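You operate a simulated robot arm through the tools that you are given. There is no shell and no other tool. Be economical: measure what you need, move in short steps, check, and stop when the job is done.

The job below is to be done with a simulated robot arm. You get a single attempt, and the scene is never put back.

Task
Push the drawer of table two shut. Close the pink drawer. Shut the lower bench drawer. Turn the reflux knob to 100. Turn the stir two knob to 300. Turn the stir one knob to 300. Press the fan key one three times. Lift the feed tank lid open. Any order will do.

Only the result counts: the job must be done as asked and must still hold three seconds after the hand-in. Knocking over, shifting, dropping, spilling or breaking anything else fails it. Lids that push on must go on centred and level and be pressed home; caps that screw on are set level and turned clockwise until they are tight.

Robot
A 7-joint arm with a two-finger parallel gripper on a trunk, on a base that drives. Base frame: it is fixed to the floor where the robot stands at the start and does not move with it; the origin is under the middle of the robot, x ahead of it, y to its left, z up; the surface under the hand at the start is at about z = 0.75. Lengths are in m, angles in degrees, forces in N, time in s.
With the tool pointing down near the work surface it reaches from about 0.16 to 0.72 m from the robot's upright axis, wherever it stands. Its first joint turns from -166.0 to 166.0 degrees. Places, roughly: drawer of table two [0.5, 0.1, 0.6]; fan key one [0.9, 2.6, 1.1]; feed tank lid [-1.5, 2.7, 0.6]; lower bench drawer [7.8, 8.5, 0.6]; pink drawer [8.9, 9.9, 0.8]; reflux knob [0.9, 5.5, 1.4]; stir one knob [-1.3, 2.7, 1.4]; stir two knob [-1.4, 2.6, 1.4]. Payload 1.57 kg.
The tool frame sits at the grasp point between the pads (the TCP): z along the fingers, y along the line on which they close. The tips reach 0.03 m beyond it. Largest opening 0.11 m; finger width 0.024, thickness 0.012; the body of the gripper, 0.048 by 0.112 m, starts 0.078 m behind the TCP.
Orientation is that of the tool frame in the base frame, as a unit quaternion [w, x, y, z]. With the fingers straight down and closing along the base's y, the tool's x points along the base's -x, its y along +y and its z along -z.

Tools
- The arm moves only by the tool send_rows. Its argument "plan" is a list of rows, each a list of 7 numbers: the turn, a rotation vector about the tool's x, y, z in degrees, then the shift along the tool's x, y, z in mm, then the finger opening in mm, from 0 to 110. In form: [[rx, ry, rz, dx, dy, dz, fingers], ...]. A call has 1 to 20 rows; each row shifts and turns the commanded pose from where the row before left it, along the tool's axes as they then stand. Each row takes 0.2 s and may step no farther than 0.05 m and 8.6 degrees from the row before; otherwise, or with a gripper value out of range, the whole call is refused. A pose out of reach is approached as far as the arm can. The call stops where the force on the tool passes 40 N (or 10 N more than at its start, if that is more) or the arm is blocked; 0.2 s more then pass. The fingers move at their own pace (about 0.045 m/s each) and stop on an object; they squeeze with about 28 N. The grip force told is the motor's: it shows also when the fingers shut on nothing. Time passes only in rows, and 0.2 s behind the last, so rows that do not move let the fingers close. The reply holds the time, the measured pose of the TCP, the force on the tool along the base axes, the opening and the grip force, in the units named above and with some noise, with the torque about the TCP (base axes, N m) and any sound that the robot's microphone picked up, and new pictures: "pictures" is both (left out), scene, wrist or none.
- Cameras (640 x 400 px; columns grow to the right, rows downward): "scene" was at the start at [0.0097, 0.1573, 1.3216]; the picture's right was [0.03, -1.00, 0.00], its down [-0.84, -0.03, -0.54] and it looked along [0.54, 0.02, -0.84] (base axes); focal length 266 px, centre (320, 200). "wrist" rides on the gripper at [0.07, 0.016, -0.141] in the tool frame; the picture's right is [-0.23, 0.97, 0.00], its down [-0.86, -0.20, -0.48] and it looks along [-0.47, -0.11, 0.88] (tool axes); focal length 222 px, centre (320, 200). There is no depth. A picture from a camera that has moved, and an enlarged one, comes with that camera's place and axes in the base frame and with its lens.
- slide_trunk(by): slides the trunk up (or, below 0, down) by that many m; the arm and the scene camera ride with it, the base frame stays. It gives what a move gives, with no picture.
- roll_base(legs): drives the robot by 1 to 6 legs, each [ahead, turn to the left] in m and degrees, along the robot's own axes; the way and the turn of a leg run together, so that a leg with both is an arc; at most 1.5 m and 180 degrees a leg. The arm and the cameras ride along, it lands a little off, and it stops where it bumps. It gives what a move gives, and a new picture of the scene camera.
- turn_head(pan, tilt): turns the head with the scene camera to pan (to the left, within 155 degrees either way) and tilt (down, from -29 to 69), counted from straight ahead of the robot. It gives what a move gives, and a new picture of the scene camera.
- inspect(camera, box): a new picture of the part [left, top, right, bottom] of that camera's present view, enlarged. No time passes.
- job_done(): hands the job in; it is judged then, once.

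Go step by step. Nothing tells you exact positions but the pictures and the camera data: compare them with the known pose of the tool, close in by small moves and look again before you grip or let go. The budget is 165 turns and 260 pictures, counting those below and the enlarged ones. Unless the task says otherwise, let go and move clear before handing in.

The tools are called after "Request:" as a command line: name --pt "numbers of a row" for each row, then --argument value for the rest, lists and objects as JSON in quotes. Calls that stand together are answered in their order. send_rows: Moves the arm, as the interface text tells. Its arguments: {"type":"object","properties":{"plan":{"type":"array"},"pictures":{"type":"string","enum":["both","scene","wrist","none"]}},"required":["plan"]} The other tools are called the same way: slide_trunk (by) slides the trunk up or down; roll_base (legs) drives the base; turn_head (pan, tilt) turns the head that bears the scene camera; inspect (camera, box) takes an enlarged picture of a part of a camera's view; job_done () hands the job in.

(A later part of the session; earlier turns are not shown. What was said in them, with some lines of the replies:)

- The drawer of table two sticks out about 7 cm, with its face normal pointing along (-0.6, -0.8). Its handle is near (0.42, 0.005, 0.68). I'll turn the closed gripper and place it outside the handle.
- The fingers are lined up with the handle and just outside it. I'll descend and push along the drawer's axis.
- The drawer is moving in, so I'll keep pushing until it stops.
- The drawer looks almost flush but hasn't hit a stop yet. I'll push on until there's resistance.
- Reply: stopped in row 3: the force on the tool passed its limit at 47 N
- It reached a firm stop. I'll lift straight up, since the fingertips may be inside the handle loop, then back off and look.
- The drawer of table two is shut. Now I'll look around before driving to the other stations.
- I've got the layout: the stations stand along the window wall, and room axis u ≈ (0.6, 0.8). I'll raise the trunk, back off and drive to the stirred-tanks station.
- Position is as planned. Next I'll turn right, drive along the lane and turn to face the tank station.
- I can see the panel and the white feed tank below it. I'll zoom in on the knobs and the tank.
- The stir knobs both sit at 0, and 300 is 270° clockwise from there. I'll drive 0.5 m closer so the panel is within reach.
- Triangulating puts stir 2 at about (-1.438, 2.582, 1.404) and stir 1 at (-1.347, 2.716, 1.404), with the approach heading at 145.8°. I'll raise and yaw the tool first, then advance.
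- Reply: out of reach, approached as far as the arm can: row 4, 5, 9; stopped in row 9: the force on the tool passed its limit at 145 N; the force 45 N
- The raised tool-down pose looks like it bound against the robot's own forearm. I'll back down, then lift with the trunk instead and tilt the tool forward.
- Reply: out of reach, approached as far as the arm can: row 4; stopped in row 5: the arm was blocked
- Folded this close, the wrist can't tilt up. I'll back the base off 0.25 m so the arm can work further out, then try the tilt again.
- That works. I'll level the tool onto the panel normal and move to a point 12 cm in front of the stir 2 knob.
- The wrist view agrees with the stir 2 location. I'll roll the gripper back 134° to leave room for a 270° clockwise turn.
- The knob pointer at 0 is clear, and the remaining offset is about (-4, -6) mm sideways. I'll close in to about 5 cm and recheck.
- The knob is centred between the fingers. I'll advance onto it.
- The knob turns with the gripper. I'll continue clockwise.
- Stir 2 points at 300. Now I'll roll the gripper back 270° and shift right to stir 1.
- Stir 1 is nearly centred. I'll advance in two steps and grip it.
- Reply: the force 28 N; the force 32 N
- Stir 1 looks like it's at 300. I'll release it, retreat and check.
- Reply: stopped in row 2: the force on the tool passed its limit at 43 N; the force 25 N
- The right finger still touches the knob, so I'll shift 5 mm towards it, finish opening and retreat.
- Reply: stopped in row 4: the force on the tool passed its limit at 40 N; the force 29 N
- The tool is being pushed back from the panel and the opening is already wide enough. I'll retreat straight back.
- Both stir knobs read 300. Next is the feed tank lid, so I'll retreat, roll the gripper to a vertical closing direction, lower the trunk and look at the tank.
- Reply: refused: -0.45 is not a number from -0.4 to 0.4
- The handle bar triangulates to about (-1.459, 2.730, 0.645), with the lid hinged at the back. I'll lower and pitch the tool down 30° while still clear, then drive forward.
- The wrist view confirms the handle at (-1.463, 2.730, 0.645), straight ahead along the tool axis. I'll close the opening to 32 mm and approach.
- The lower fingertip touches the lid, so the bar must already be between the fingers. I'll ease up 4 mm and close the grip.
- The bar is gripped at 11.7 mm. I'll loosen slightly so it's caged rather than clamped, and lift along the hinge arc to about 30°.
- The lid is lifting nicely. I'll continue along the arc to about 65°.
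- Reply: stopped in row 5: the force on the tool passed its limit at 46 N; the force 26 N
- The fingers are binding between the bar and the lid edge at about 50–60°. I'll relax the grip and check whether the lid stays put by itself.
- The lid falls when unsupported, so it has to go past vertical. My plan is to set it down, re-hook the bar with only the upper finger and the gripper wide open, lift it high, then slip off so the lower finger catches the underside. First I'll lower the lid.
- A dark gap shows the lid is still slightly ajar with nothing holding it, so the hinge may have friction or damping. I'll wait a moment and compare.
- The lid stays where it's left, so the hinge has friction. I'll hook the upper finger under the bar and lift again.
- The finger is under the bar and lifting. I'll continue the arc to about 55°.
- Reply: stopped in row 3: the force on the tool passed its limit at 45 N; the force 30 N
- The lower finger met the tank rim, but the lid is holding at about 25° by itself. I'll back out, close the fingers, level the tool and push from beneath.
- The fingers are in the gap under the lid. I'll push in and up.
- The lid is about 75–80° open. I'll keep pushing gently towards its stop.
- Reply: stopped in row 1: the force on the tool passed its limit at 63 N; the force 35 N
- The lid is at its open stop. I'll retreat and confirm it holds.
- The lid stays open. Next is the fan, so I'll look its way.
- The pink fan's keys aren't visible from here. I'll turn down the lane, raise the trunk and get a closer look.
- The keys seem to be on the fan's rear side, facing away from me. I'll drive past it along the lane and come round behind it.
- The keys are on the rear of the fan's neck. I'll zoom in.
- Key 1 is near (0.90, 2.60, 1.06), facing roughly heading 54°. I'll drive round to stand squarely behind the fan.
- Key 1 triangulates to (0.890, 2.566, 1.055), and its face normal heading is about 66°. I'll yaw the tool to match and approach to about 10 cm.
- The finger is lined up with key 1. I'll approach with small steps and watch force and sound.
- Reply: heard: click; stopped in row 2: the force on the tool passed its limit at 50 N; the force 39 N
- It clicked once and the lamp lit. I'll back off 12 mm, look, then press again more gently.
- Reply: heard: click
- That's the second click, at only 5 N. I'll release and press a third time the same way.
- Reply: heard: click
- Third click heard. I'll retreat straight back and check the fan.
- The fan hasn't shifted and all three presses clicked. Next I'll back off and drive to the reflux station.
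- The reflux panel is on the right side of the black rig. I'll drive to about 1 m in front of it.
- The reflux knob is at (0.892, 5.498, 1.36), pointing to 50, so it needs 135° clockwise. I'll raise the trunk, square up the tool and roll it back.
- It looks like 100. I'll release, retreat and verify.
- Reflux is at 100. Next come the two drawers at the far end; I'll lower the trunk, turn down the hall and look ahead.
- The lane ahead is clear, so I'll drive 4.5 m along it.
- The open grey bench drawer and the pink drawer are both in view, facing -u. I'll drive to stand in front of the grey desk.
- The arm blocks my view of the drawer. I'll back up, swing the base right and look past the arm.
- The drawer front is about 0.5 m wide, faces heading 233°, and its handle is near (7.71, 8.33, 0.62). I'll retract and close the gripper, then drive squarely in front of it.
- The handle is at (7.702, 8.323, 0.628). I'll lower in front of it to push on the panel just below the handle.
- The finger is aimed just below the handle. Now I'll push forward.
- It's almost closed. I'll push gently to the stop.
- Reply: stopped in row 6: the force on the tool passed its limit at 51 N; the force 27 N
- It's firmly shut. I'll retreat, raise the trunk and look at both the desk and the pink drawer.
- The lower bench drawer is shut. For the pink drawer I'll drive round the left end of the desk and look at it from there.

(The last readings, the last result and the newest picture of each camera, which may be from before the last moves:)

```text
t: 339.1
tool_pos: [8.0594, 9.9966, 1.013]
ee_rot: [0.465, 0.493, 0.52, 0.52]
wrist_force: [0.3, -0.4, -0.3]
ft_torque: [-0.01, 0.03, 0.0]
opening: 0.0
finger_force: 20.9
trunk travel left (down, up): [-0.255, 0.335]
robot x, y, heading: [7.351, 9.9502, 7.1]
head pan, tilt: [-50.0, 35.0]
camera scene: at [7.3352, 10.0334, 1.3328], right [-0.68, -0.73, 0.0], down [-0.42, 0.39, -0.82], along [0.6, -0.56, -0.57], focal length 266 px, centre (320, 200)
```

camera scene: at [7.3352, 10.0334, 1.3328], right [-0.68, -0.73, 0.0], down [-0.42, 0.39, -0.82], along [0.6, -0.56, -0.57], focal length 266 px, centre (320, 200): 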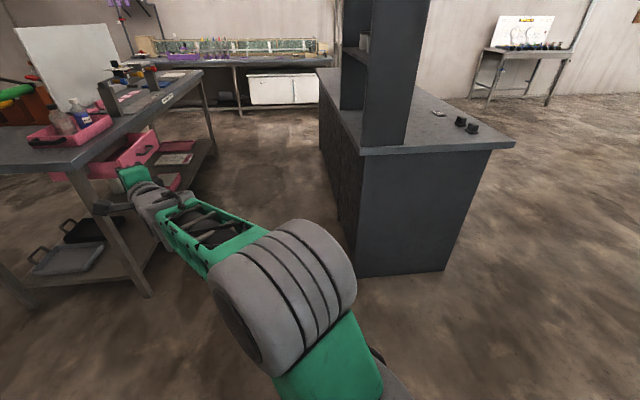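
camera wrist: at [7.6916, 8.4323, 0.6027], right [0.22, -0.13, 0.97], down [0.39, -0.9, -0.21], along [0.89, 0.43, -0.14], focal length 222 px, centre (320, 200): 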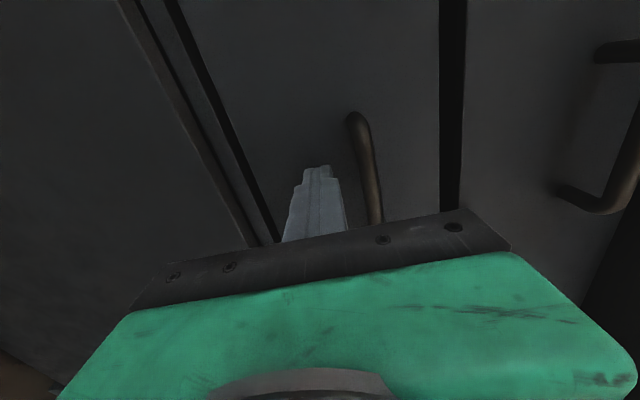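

Request:
turn_head --pan -8 --tilt 28

Request:
inspect --camera "scene" --box '[270, 110, 430, 210]'

Request:
inspect --camera "wrist" --box '[0, 0, 640, 400]'

```text
t: 340.2
tool_pos: [8.0595, 9.9975, 1.0128]
ee_rot: [0.465, 0.492, 0.521, 0.52]
wrist_force: [-0.1, 0.2, -0.6]
ft_torque: [-0.01, 0.01, 0.01]
opening: 0.0003
finger_force: 21.2
trunk travel left (down, up): [-0.255, 0.335]
robot x, y, heading: [7.3489, 9.9465, 7.0]
head pan, tilt: [-8.0, 28.0]
camera scene: at [7.3619, 10.0918, 1.3438], right [-0.02, -1.0, 0.0], down [-0.47, 0.01, -0.88], along [0.88, -0.01, -0.47], focal length 266 px, centre (320, 200)
```

scene: 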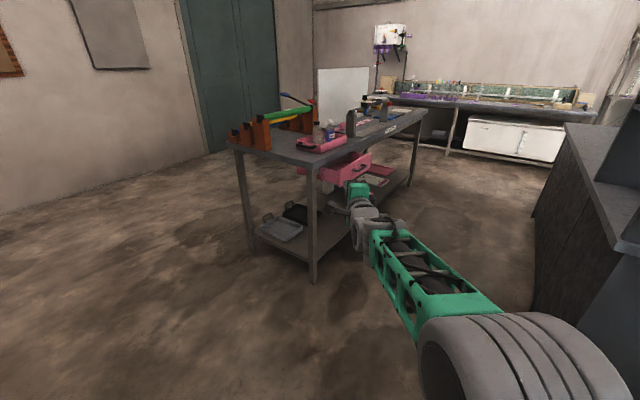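

```text
4.00 times, centred on (350, 160) of scene
camera zoom: at [7.3619, 10.0918, 1.3438], right [-0.02, -1.0, 0.0], down [-0.47, 0.01, -0.88], along [0.88, -0.01, -0.47], focal length 1065 px, centre (200, 360)
```

zoom: 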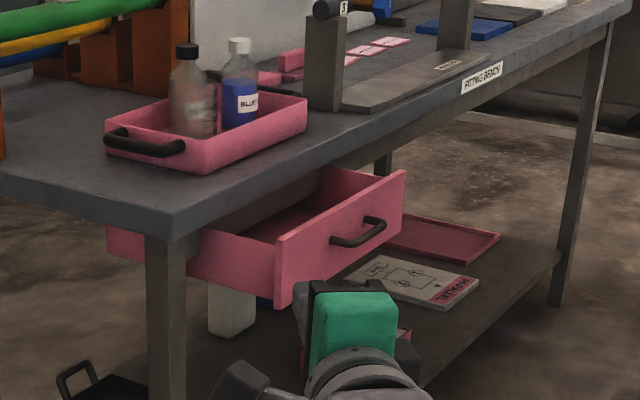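

```text
1.00 times, centred on (320, 200) of wrist (not enlarged: the box is as wide or as high as the picture)
camera zoom: at [7.914, 10.0536, 1.0373], right [0.05, -0.25, 0.97], down [-0.41, -0.89, -0.21], along [0.91, -0.39, -0.14], focal length 222 px, centre (320, 200)
```

zoom: 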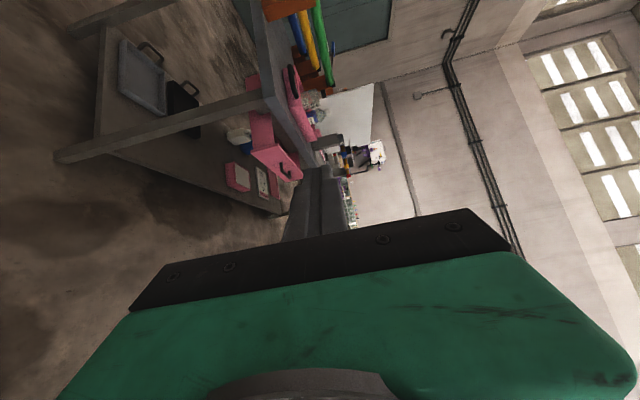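

The pink drawer's handle is at (8.679, 9.860, 0.832), and the face needs pushing along heading 53°. I'll retract a little and drive into the gap, clear of the desk.

Request:
send_rows --pt "0 0 0 0 0 -35 0" --pt "0 0 0 0 0 -35 0" --pt "0 0 0 0 0 0 0" --pictures "none"

Request:
roll_base --legs '[[0, -27.5], [0.64, 0], [0, 28]]'

Request:
inspect --camera "wrist" --box '[0, 0, 640, 400]'

```text
t: 341.0
tool_pos: [7.9884, 9.992, 1.0172]
ee_rot: [0.465, 0.493, 0.52, 0.52]
wrist_force: [0.4, -0.4, -0.3]
ft_torque: [0.02, 0.0, -0.02]
opening: 0.0
finger_force: 20.6
trunk travel left (down, up): [-0.255, 0.335]
robot x, y, heading: [7.3476, 9.9482, 7.1]
head pan, tilt: [-8.0, 28.0]
```

```text
t: 347.4
tool_pos: [8.5974, 9.7603, 1.0173]
ee_rot: [0.466, 0.493, 0.52, 0.519]
wrist_force: [0.1, 0.1, -0.3]
ft_torque: [-0.02, -0.03, 0.02]
opening: 0.0
finger_force: 21.6
trunk travel left (down, up): [-0.255, 0.335]
robot x, y, heading: [7.9591, 9.7156, 6.9]
head pan, tilt: [-8.0, 28.0]
camera scene: at [7.9709, 9.8627, 1.3438], right [-0.02, -1.0, 0.0], down [-0.47, 0.01, -0.88], along [0.88, -0.02, -0.47], focal length 266 px, centre (320, 200)
```

scene: 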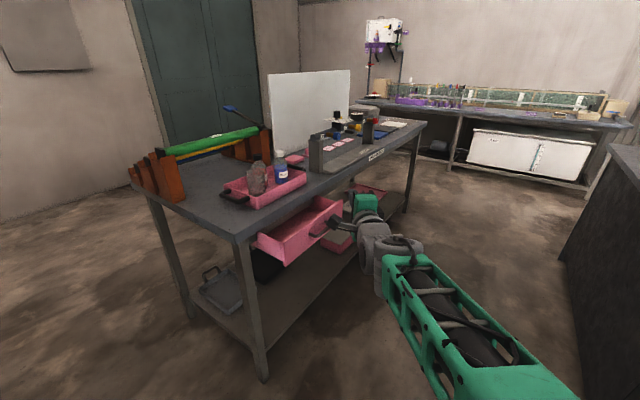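

```text
1.00 times, centred on (320, 200) of wrist (not enlarged: the box is as wide or as high as the picture)
camera zoom: at [8.4526, 9.8176, 1.0416], right [0.05, -0.25, 0.97], down [-0.41, -0.89, -0.21], along [0.91, -0.39, -0.14], focal length 222 px, centre (320, 200)
```

zoom: 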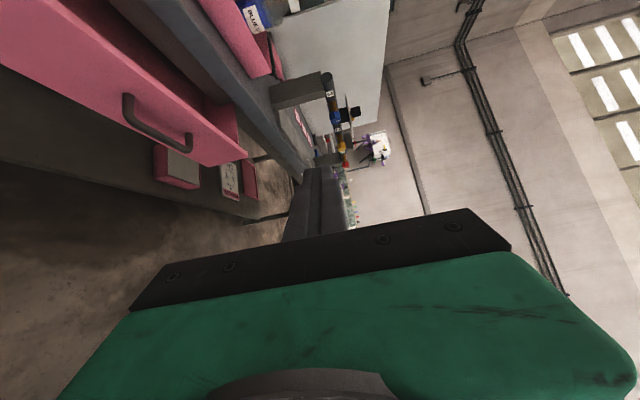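

Request:
send_rows --pt "0 8.1 0 0 0 0 0" --pt "0 8.1 0 0 0 0 0" --pt "0 8.1 0 0 0 0 0" --pt "0 8.1 0 0 0 0 0" --pt "0 8.1 0 0 0 0 0" --pt "0 8.1 0 0 0 0 0" --pt "0 0 0 -28 0 0 0" --pt "0 0 0 0 0 0 0" --pictures "none"

Request:
slide_trunk --by -0.21

Request:
turn_head --pan -5 --tilt 30

Request:
inspect --camera "wrist" --box '[0, 0, 640, 400]'

```text
t: 349.2
tool_pos: [8.6189, 9.7424, 1.0162]
ee_rot: [0.21, 0.237, 0.666, 0.676]
wrist_force: [0.7, 0.0, -0.4]
ft_torque: [0.03, 0.03, 0.05]
opening: 0.0
finger_force: 21.4
trunk travel left (down, up): [-0.255, 0.335]
robot x, y, heading: [7.9578, 9.7176, 7.1]
head pan, tilt: [-8.0, 28.0]
```

```text
t: 351.5
tool_pos: [8.6201, 9.7417, 0.8074]
ee_rot: [0.211, 0.236, 0.665, 0.676]
wrist_force: [0.3, -0.5, -1.0]
ft_torque: [0.0, -0.01, 0.04]
opening: 0.0
finger_force: 21.3
trunk travel left (down, up): [-0.045, 0.545]
robot x, y, heading: [7.9599, 9.7184, 7.0]
head pan, tilt: [-8.0, 28.0]
```

```text
t: 352.1
tool_pos: [8.6188, 9.7423, 0.8064]
ee_rot: [0.211, 0.236, 0.665, 0.676]
wrist_force: [1.2, -0.4, 0.6]
ft_torque: [0.02, -0.01, 0.02]
opening: 0.0
finger_force: 22.0
trunk travel left (down, up): [-0.045, 0.545]
robot x, y, heading: [7.9579, 9.7187, 6.7]
head pan, tilt: [-5.0, 30.0]
camera scene: at [7.9701, 9.8673, 1.1306], right [0.03, -1.0, 0.0], down [-0.5, -0.02, -0.87], along [0.87, 0.03, -0.5], focal length 266 px, centre (320, 200)
```

scene: 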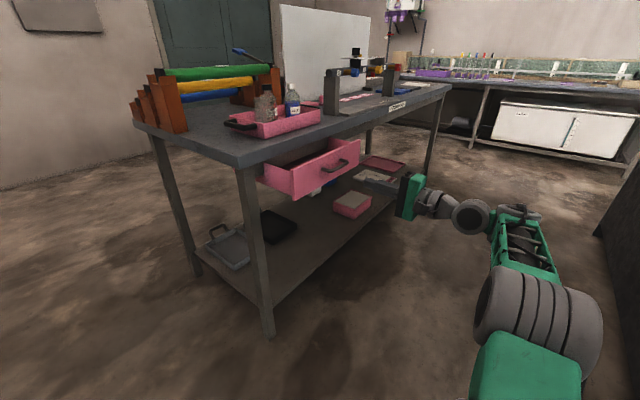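

```text
1.00 times, centred on (320, 200) of wrist (not enlarged: the box is as wide or as high as the picture)
camera zoom: at [8.4796, 9.67, 0.8263], right [0.21, -0.16, 0.96], down [0.39, -0.89, -0.23], along [0.9, 0.42, -0.12], focal length 222 px, centre (320, 200)
```

zoom: 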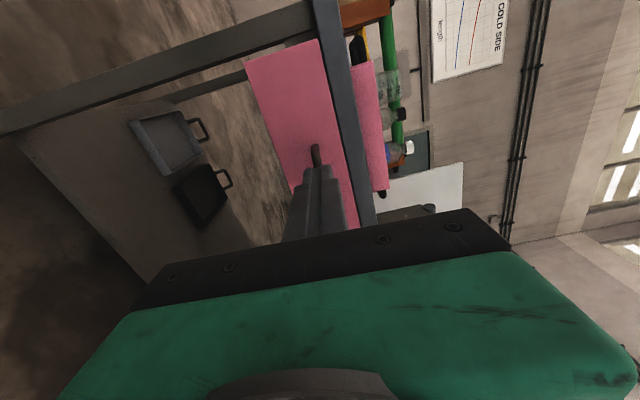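

The finger is about level with the handle. I'll drop 32 mm to push on the panel below it, then close in.

Request:
send_rows --pt "0 0 0 -4 -16 0 0" --pt "0 0 0 -4 -16 0 0" --pt "0 0 0 0 0 25 0" --pt "0 0 0 0 0 25 0" --pt "0 0 0 0 0 0 0"

Request:
inspect --camera "scene" --box '[240, 110, 440, 235]'

```text
t: 353.3
tool_pos: [8.6548, 9.7797, 0.7775]
ee_rot: [0.213, 0.237, 0.665, 0.676]
wrist_force: [1.5, 0.9, 0.4]
ft_torque: [0.03, -0.01, -0.01]
opening: 0.0
finger_force: 21.6
trunk travel left (down, up): [-0.045, 0.545]
robot x, y, heading: [7.9595, 9.7192, 6.9]
head pan, tilt: [-5.0, 30.0]
camera scene: at [7.9701, 9.8673, 1.1306], right [0.03, -1.0, 0.0], down [-0.5, -0.02, -0.87], along [0.87, 0.03, -0.5], focal length 266 px, centre (320, 200)
camera wrist: at [8.515, 9.7075, 0.7966], right [0.21, -0.16, 0.96], down [0.39, -0.89, -0.23], along [0.9, 0.42, -0.12], focal length 222 px, centre (320, 200)
```

scene: 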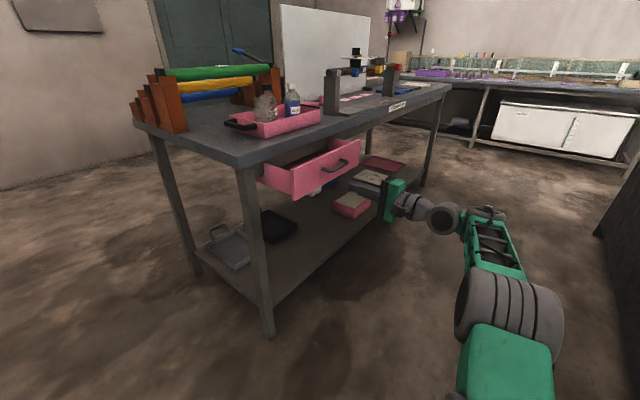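
wrist: 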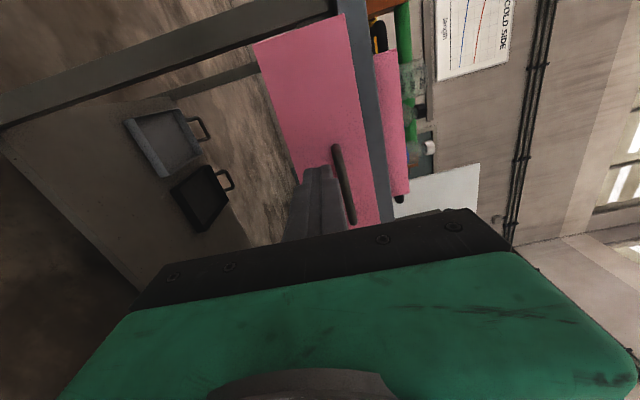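

```text
3.20 times, centred on (340, 172) of scene
camera zoom: at [7.9701, 9.8673, 1.1306], right [0.03, -1.0, 0.0], down [-0.5, -0.02, -0.87], along [0.87, 0.03, -0.5], focal length 852 px, centre (256, 288)
```

zoom: 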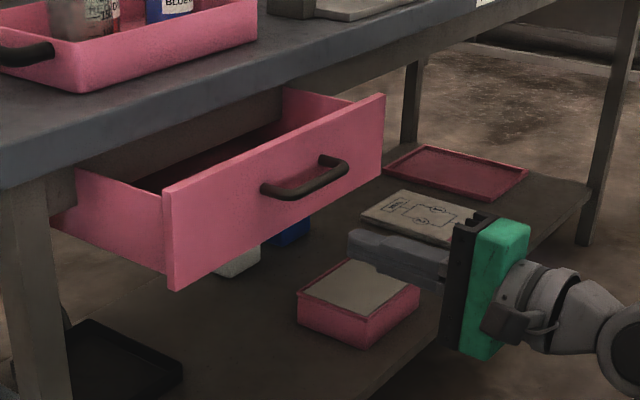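

Request:
send_rows --pt "0 0 0 -25 0 0 0" --pt "0 0 0 0 0 25 0" --pt "0 0 0 0 0 25 0" --pt "0 0 0 0 0 25 0" --pt "0 0 0 0 0 25 0" --pt "0 0 0 0 0 25 0" --pt "0 0 0 0 0 0 0"

Request:
inspect --camera "scene" --box '[240, 110, 440, 235]'

```text
t: 354.9
tool_pos: [8.7495, 9.8663, 0.7708]
ee_rot: [0.211, 0.237, 0.665, 0.676]
wrist_force: [-0.5, 0.6, -1.0]
ft_torque: [-0.02, 0.01, -0.02]
opening: 0.0001
finger_force: 21.5
trunk travel left (down, up): [-0.045, 0.545]
robot x, y, heading: [7.9574, 9.7181, 6.8]
head pan, tilt: [-5.0, 30.0]
camera scene: at [7.9701, 9.8673, 1.1306], right [0.03, -1.0, 0.0], down [-0.5, -0.02, -0.87], along [0.87, 0.03, -0.5], focal length 266 px, centre (320, 200)
camera wrist: at [8.6094, 9.7939, 0.7916], right [0.21, -0.16, 0.96], down [0.39, -0.89, -0.23], along [0.9, 0.42, -0.12], focal length 222 px, centre (320, 200)
```

scene: 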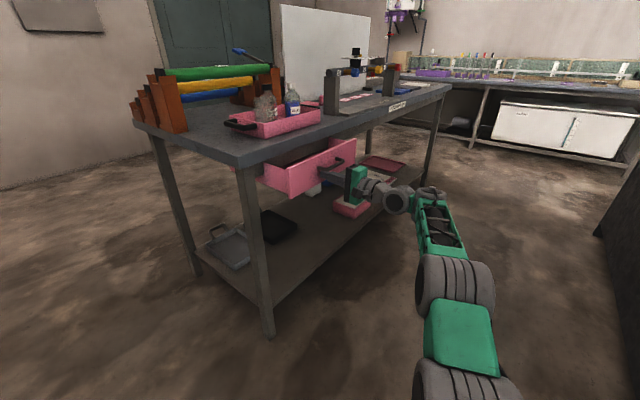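
wrist: 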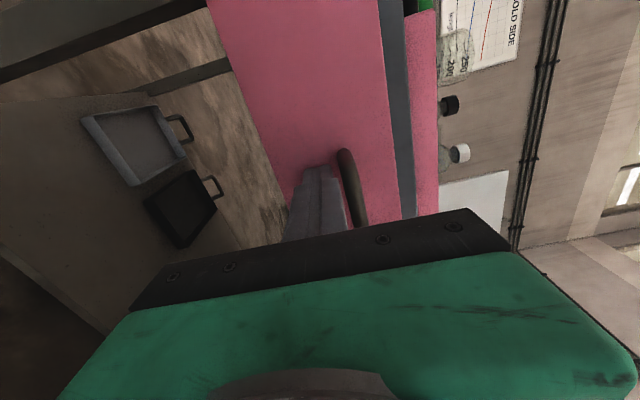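

```text
3.20 times, centred on (340, 172) of scene
camera zoom: at [7.9701, 9.8673, 1.1306], right [0.03, -1.0, 0.0], down [-0.5, -0.02, -0.87], along [0.87, 0.03, -0.5], focal length 852 px, centre (256, 288)
```

zoom: 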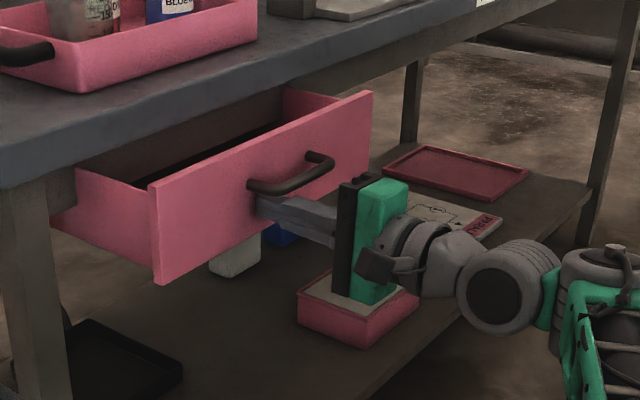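

Contact is good and the drawer is moving. I'll keep pushing.

Request:
send_rows --pt "0 0 0 0 1 20 0" --pt "0 0 0 0 1 20 0" --pt "0 0 0 0 1 20 0" --pt "0 0 0 0 1 20 0" --pt "0 0 0 0 1 20 0" --pt "0 0 0 0 0 0 0"

Request:
inspect --camera "scene" --box '[240, 110, 440, 235]'

```text
t: 356.1
tool_pos: [8.8048, 9.9354, 0.7772]
ee_rot: [0.212, 0.239, 0.666, 0.675]
wrist_force: [-15.6, -10.6, -1.9]
ft_torque: [0.17, -0.23, 0.03]
opening: 0.0
finger_force: 21.2
out of reach, approached as far as the arm can: row 5
trunk travel left (down, up): [-0.045, 0.545]
robot x, y, heading: [7.9592, 9.7197, 6.5]
head pan, tilt: [-5.0, 30.0]
stopped in row 6: the force on the tool passed its limit at 52 N (the readings are from after the stop); the commanded pose is now the measured one
camera scene: at [7.9693, 9.8666, 1.1308], right [0.03, -1.0, 0.0], down [-0.5, -0.01, -0.87], along [0.87, 0.03, -0.5], focal length 266 px, centre (320, 200)
camera wrist: at [8.6646, 9.8639, 0.7985], right [0.21, -0.16, 0.96], down [0.39, -0.89, -0.23], along [0.9, 0.42, -0.13], focal length 222 px, centre (320, 200)
```

scene: 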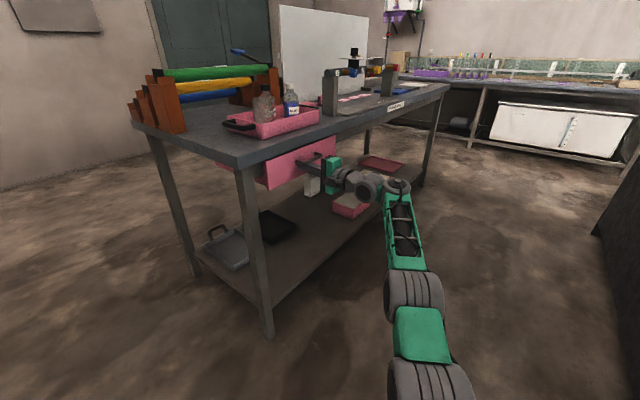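
wrist: 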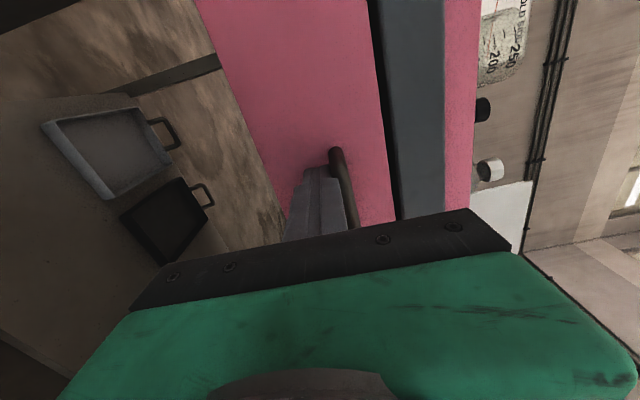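

```text
3.20 times, centred on (340, 172) of scene
camera zoom: at [7.9693, 9.8666, 1.1308], right [0.03, -1.0, 0.0], down [-0.5, -0.01, -0.87], along [0.87, 0.03, -0.5], focal length 852 px, centre (256, 288)
```

zoom: 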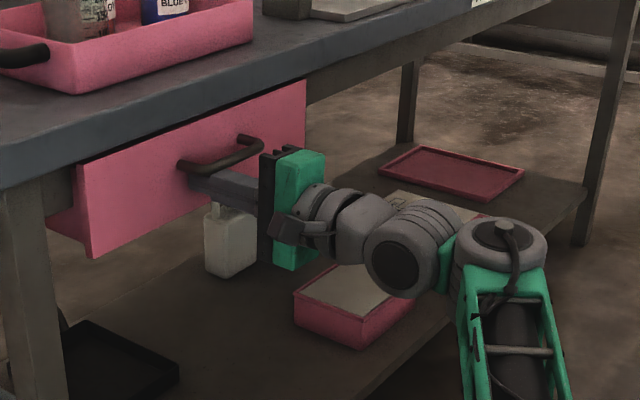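

The arm is at its reach limit and the drawer still sticks out a few centimetres. I'll back off, move the base 12 cm closer and push again.

Request:
send_rows --pt "0 0 0 0 0 -25 0" --pt "0 0 0 0 0 -40 0" --pt "0 0 0 0 0 -40 0" --pt "0 0 0 0 0 -20 0" --pt "0 0 0 0 0 0 0" --pictures "none"

Request:
roll_base --legs '[[0.12, 0]]'

Request:
inspect --camera "scene" --box '[160, 100, 400, 250]'

Request:
inspect --camera "wrist" --box '[0, 0, 640, 400]'

```text
t: 357.3
tool_pos: [8.731, 9.8339, 0.7761]
ee_rot: [0.211, 0.239, 0.667, 0.674]
wrist_force: [-0.2, 0.3, 0.0]
ft_torque: [-0.01, 0.0, -0.02]
opening: 0.0
finger_force: 21.4
trunk travel left (down, up): [-0.045, 0.545]
robot x, y, heading: [7.9583, 9.7154, 6.8]
head pan, tilt: [-5.0, 30.0]
```

```text
t: 358.6
tool_pos: [8.8543, 9.8511, 0.7755]
ee_rot: [0.211, 0.239, 0.666, 0.675]
wrist_force: [-0.5, 0.2, 0.2]
ft_torque: [-0.05, -0.05, 0.01]
opening: 0.0
finger_force: 21.0
trunk travel left (down, up): [-0.045, 0.545]
robot x, y, heading: [8.0788, 9.7334, 6.7]
head pan, tilt: [-5.0, 30.0]
camera scene: at [8.0915, 9.8816, 1.1306], right [0.03, -1.0, 0.0], down [-0.5, -0.02, -0.87], along [0.87, 0.03, -0.5], focal length 266 px, centre (320, 200)
```

scene: 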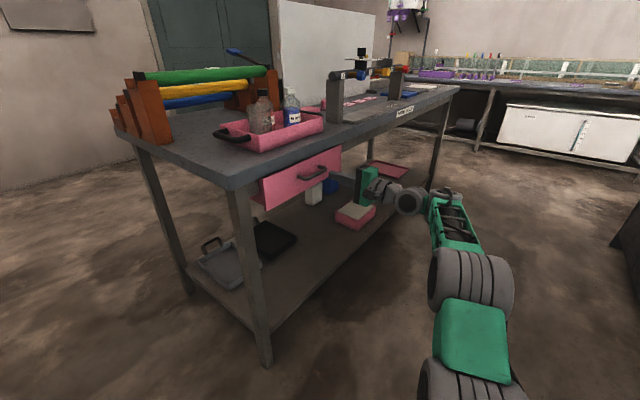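

```text
2.67 times, centred on (280, 175) of scene
camera zoom: at [8.0915, 9.8816, 1.1306], right [0.03, -1.0, 0.0], down [-0.5, -0.02, -0.87], along [0.87, 0.03, -0.5], focal length 710 px, centre (427, 267)
```

zoom: 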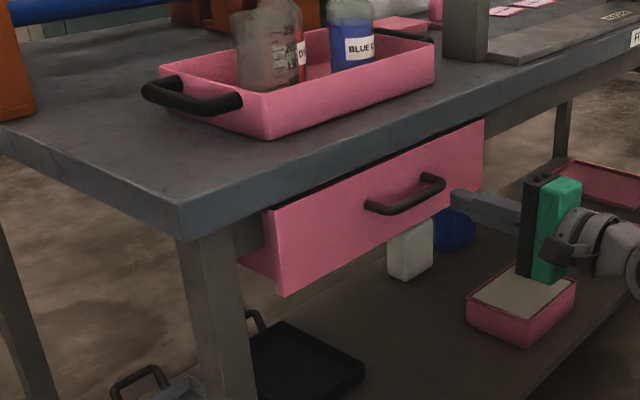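

```text
1.00 times, centred on (320, 200) of wrist (not enlarged: the box is as wide or as high as the picture)
camera zoom: at [8.7141, 9.7784, 0.7974], right [0.21, -0.16, 0.96], down [0.39, -0.89, -0.23], along [0.9, 0.42, -0.13], focal length 222 px, centre (320, 200)
```

zoom: 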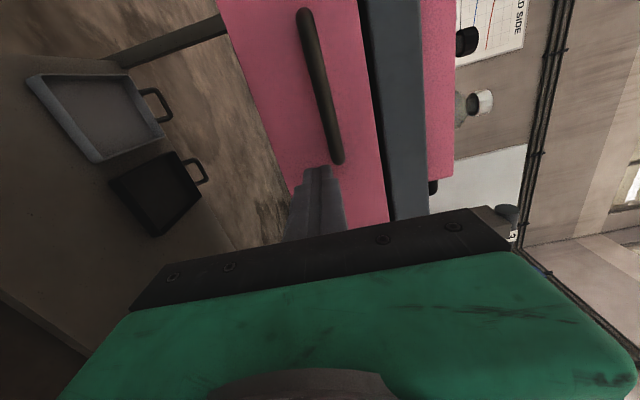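

Request:
send_rows --pt "0 0 0 28 0 0 0" --pt "0 0 0 28 0 0 0" --pt "0 0 0 28 0 0 0" --pt "0 0 0 0 -3 20 0" --pt "0 0 0 0 0 20 0" --pt "0 0 0 0 1 15 0" --pt "0 0 0 0 1 15 0" --pt "0 0 0 0 0 10 0" --pt "0 0 0 0 0 10 0" --pt "0 0 0 0 0 10 0" --pt "0 0 0 0 0 0 0"

Request:
inspect --camera "scene" --box '[160, 100, 400, 250]'

```text
t: 359.5
tool_pos: [8.7869, 9.9028, 0.7817]
ee_rot: [0.21, 0.239, 0.665, 0.676]
wrist_force: [-22.2, -15.8, 1.9]
ft_torque: [0.24, -0.27, 0.49]
opening: 0.0
finger_force: 20.9
trunk travel left (down, up): [-0.045, 0.545]
robot x, y, heading: [8.0781, 9.7323, 6.5]
head pan, tilt: [-5.0, 30.0]
stopped in row 4: the force on the tool passed its limit at 66 N (the readings are from after the stop); the commanded pose is now the measured one
camera scene: at [8.09, 9.8803, 1.1308], right [0.03, -1.0, 0.0], down [-0.5, -0.01, -0.87], along [0.87, 0.02, -0.5], focal length 266 px, centre (320, 200)
camera wrist: at [8.6484, 9.8307, 0.8021], right [0.21, -0.16, 0.96], down [0.39, -0.89, -0.24], along [0.9, 0.42, -0.13], focal length 222 px, centre (320, 200)
```

scene: 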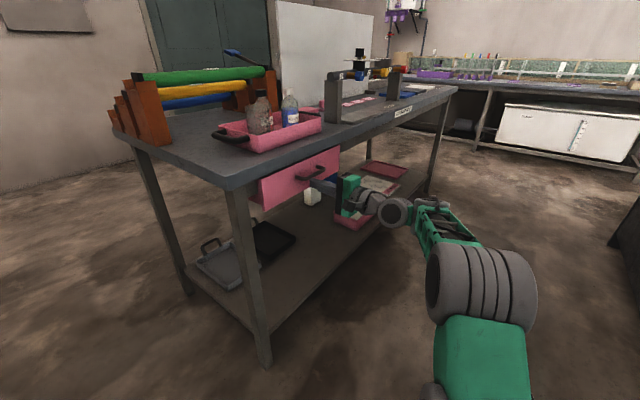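
wrist: 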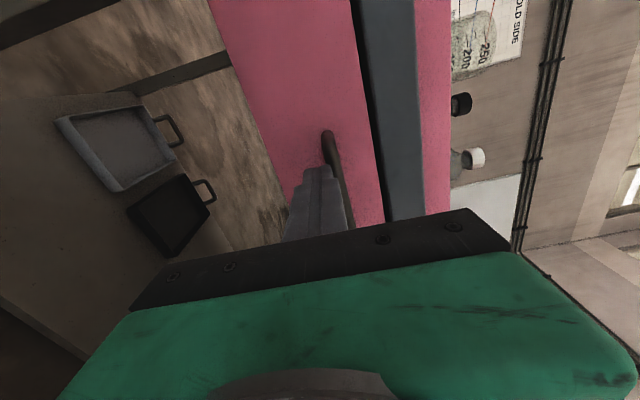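

```text
2.67 times, centred on (280, 175) of scene
camera zoom: at [8.09, 9.8803, 1.1308], right [0.03, -1.0, 0.0], down [-0.5, -0.01, -0.87], along [0.87, 0.02, -0.5], focal length 710 px, centre (427, 267)
```

zoom: 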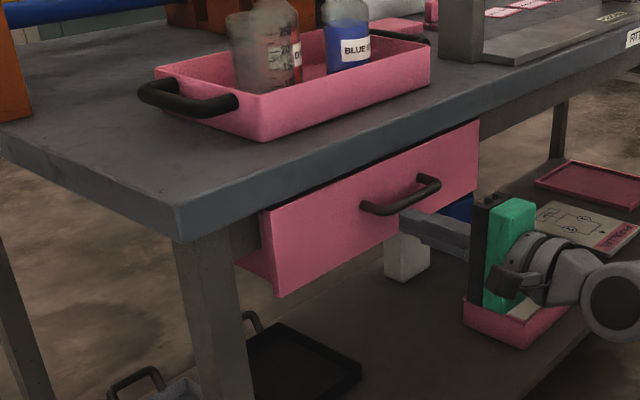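

The tip caught the handle's underside. I'll back off 15 mm, lower 12 mm and push the panel again.

Request:
send_rows --pt "0 0 0 0 0 -15 0" --pt "0 0 0 0 -16 0 0" --pt "0 0 0 0 0 20 0" --pt "0 0 0 0 0 15 0" --pt "0 0 0 0 0 10 0" --pt "0 0 0 0 0 10 0" --pt "0 0 0 0 0 10 0" --pt "0 0 0 0 0 10 0" --pt "0 0 0 0 0 10 0" --pt "0 0 0 0 0 0 0"

Request:
inspect --camera "scene" --box '[160, 100, 400, 250]'

```text
t: 361.0
tool_pos: [8.8121, 9.9337, 0.7635]
ee_rot: [0.207, 0.24, 0.667, 0.674]
wrist_force: [-20.0, -13.9, 2.0]
ft_torque: [0.09, -0.05, 0.47]
opening: 0.0
finger_force: 21.1
trunk travel left (down, up): [-0.045, 0.545]
robot x, y, heading: [8.0781, 9.7308, 6.3]
head pan, tilt: [-5.0, 30.0]
stopped in row 7: the force on the tool passed its limit at 57 N (the readings are from after the stop); the commanded pose is now the measured one
camera scene: at [8.0902, 9.8804, 1.1308], right [0.02, -1.0, 0.0], down [-0.5, -0.01, -0.87], along [0.87, 0.02, -0.5], focal length 266 px, centre (320, 200)
camera wrist: at [8.6725, 9.861, 0.7839], right [0.22, -0.16, 0.96], down [0.39, -0.89, -0.24], along [0.9, 0.43, -0.13], focal length 222 px, centre (320, 200)
```

scene: 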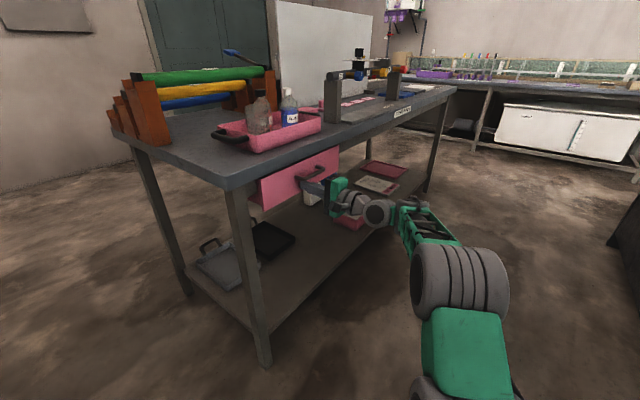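
wrist: 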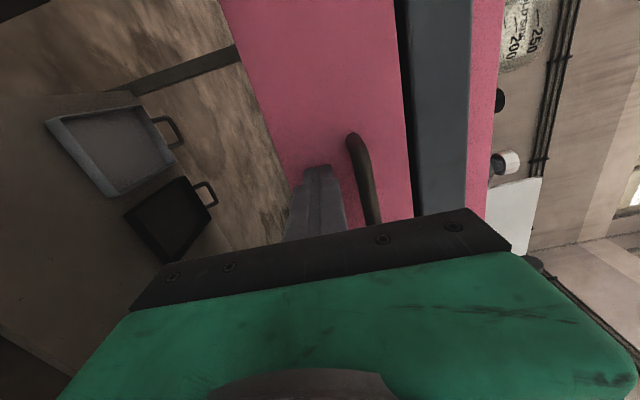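

```text
2.67 times, centred on (280, 175) of scene
camera zoom: at [8.0902, 9.8804, 1.1308], right [0.02, -1.0, 0.0], down [-0.5, -0.01, -0.87], along [0.87, 0.02, -0.5], focal length 710 px, centre (427, 267)
```

zoom: 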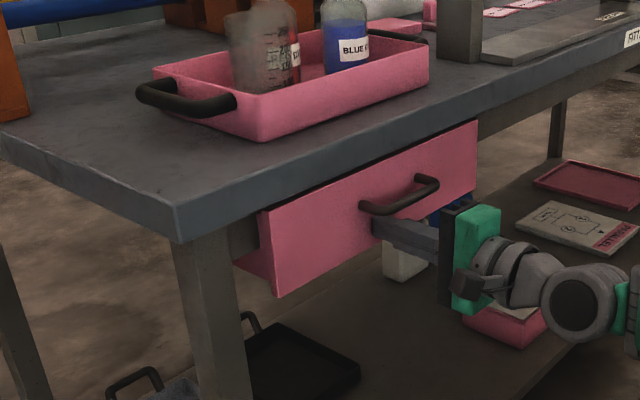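

The drawer stopped at the same place twice against a hard stop, flush with the bench edge. I'll retreat and check it unobstructed.

Request:
send_rows --pt "0 0 0 0 0 -20 0" --pt "0 0 0 0 0 -40 0" --pt "0 0 0 0 0 -40 0" --pt "0 0 0 0 0 -40 0" --pt "0 0 0 0 0 -40 0" --pt "0 0 0 0 0 0 0" --pictures "wrist"

Request:
roll_base --legs '[[-0.4, 0]]'

Request:
turn_head --pan -8 --tilt 20

Request:
inspect --camera "scene" --box '[240, 120, 440, 245]'

```text
t: 362.4
tool_pos: [8.7025, 9.791, 0.7606]
ee_rot: [0.207, 0.24, 0.668, 0.673]
wrist_force: [-0.5, -0.3, 0.5]
ft_torque: [0.01, -0.02, -0.01]
opening: 0.0
finger_force: 22.1
trunk travel left (down, up): [-0.045, 0.545]
robot x, y, heading: [8.079, 9.7297, 6.5]
head pan, tilt: [-5.0, 30.0]
camera wrist: at [8.5635, 9.7193, 0.7825], right [0.22, -0.16, 0.96], down [0.39, -0.89, -0.24], along [0.89, 0.43, -0.14], focal length 222 px, centre (320, 200)
```

wrist: 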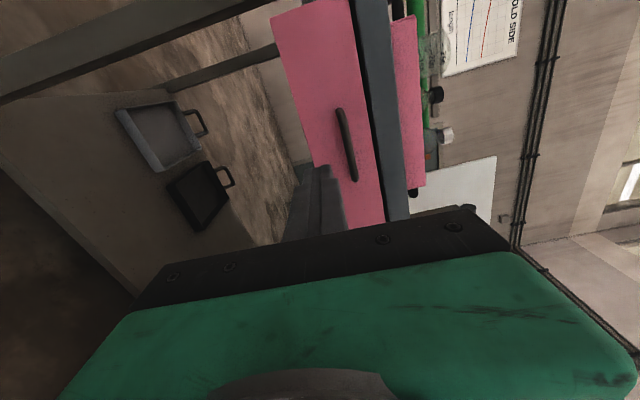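

```text
t: 364.9
tool_pos: [8.2978, 9.7412, 0.7607]
ee_rot: [0.21, 0.244, 0.667, 0.672]
wrist_force: [-0.3, 0.1, 0.2]
ft_torque: [-0.01, 0.03, -0.02]
opening: 0.0001
finger_force: 20.8
trunk travel left (down, up): [-0.045, 0.545]
robot x, y, heading: [7.676, 9.6904, 5.9]
head pan, tilt: [-5.0, 30.0]
camera scene: at [7.6876, 9.8373, 1.1306], right [0.02, -1.0, 0.0], down [-0.5, -0.01, -0.87], along [0.87, 0.01, -0.5], focal length 266 px, centre (320, 200)
```

scene: 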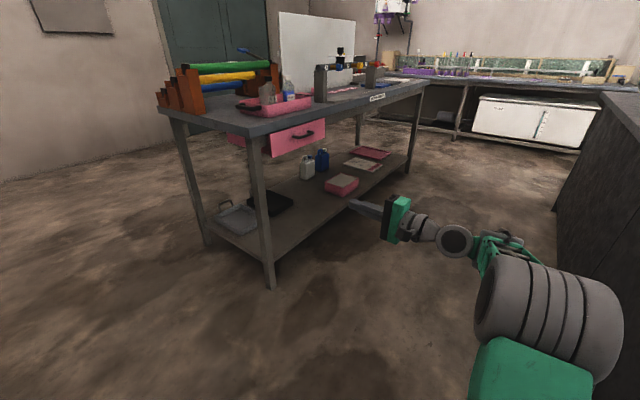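

```text
t: 365.6
tool_pos: [8.2977, 9.7425, 0.7606]
ee_rot: [0.21, 0.244, 0.667, 0.672]
wrist_force: [0.1, -1.0, -0.8]
ft_torque: [0.01, 0.02, -0.01]
opening: 0.0003
finger_force: 21.1
trunk travel left (down, up): [-0.045, 0.545]
robot x, y, heading: [7.6748, 9.6868, 5.8]
head pan, tilt: [-8.0, 20.0]
camera scene: at [7.6903, 9.8325, 1.1466], right [-0.04, -1.0, 0.0], down [-0.34, 0.01, -0.94], along [0.94, -0.03, -0.34], focal length 266 px, centre (320, 200)
```

scene: 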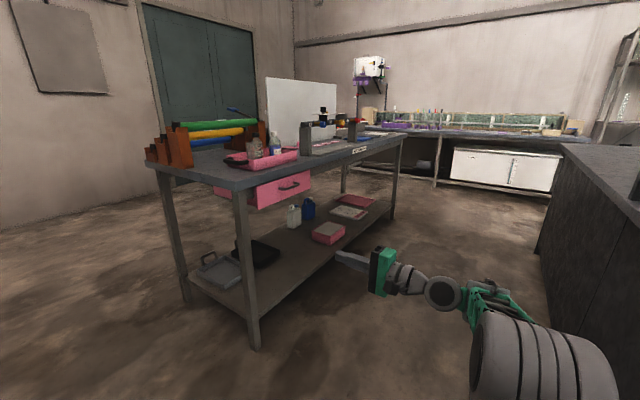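

```text
3.20 times, centred on (340, 182) of scene
camera zoom: at [7.6903, 9.8325, 1.1466], right [-0.04, -1.0, 0.0], down [-0.34, 0.01, -0.94], along [0.94, -0.03, -0.34], focal length 852 px, centre (256, 256)
```

zoom: 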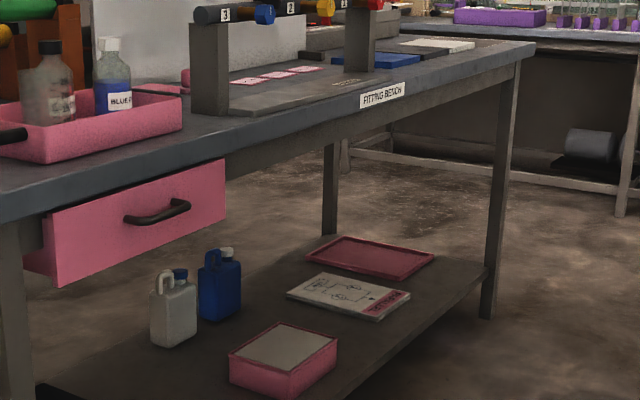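

I see the pink drawer flush with the bench and the arm clear of everything. All eight items are done, so I'm handing in.

Request:
job_done

```text
The job is handed in.
```

I've done all eight items and handed the job in; I checked each one as I finished it:

- **Drawers:** table two, the lower bench and the pink drawer were each pushed in to a hard stop.
- **Knobs:** stir one and stir two are at 300, and reflux is at 100.
- **Fan key one:** I heard three separate clicks. The first press peaked at about 50 N, but the fan showed no shift afterwards.
- **Feed tank lid:** it's open against its stop and stayed up when I backed away.
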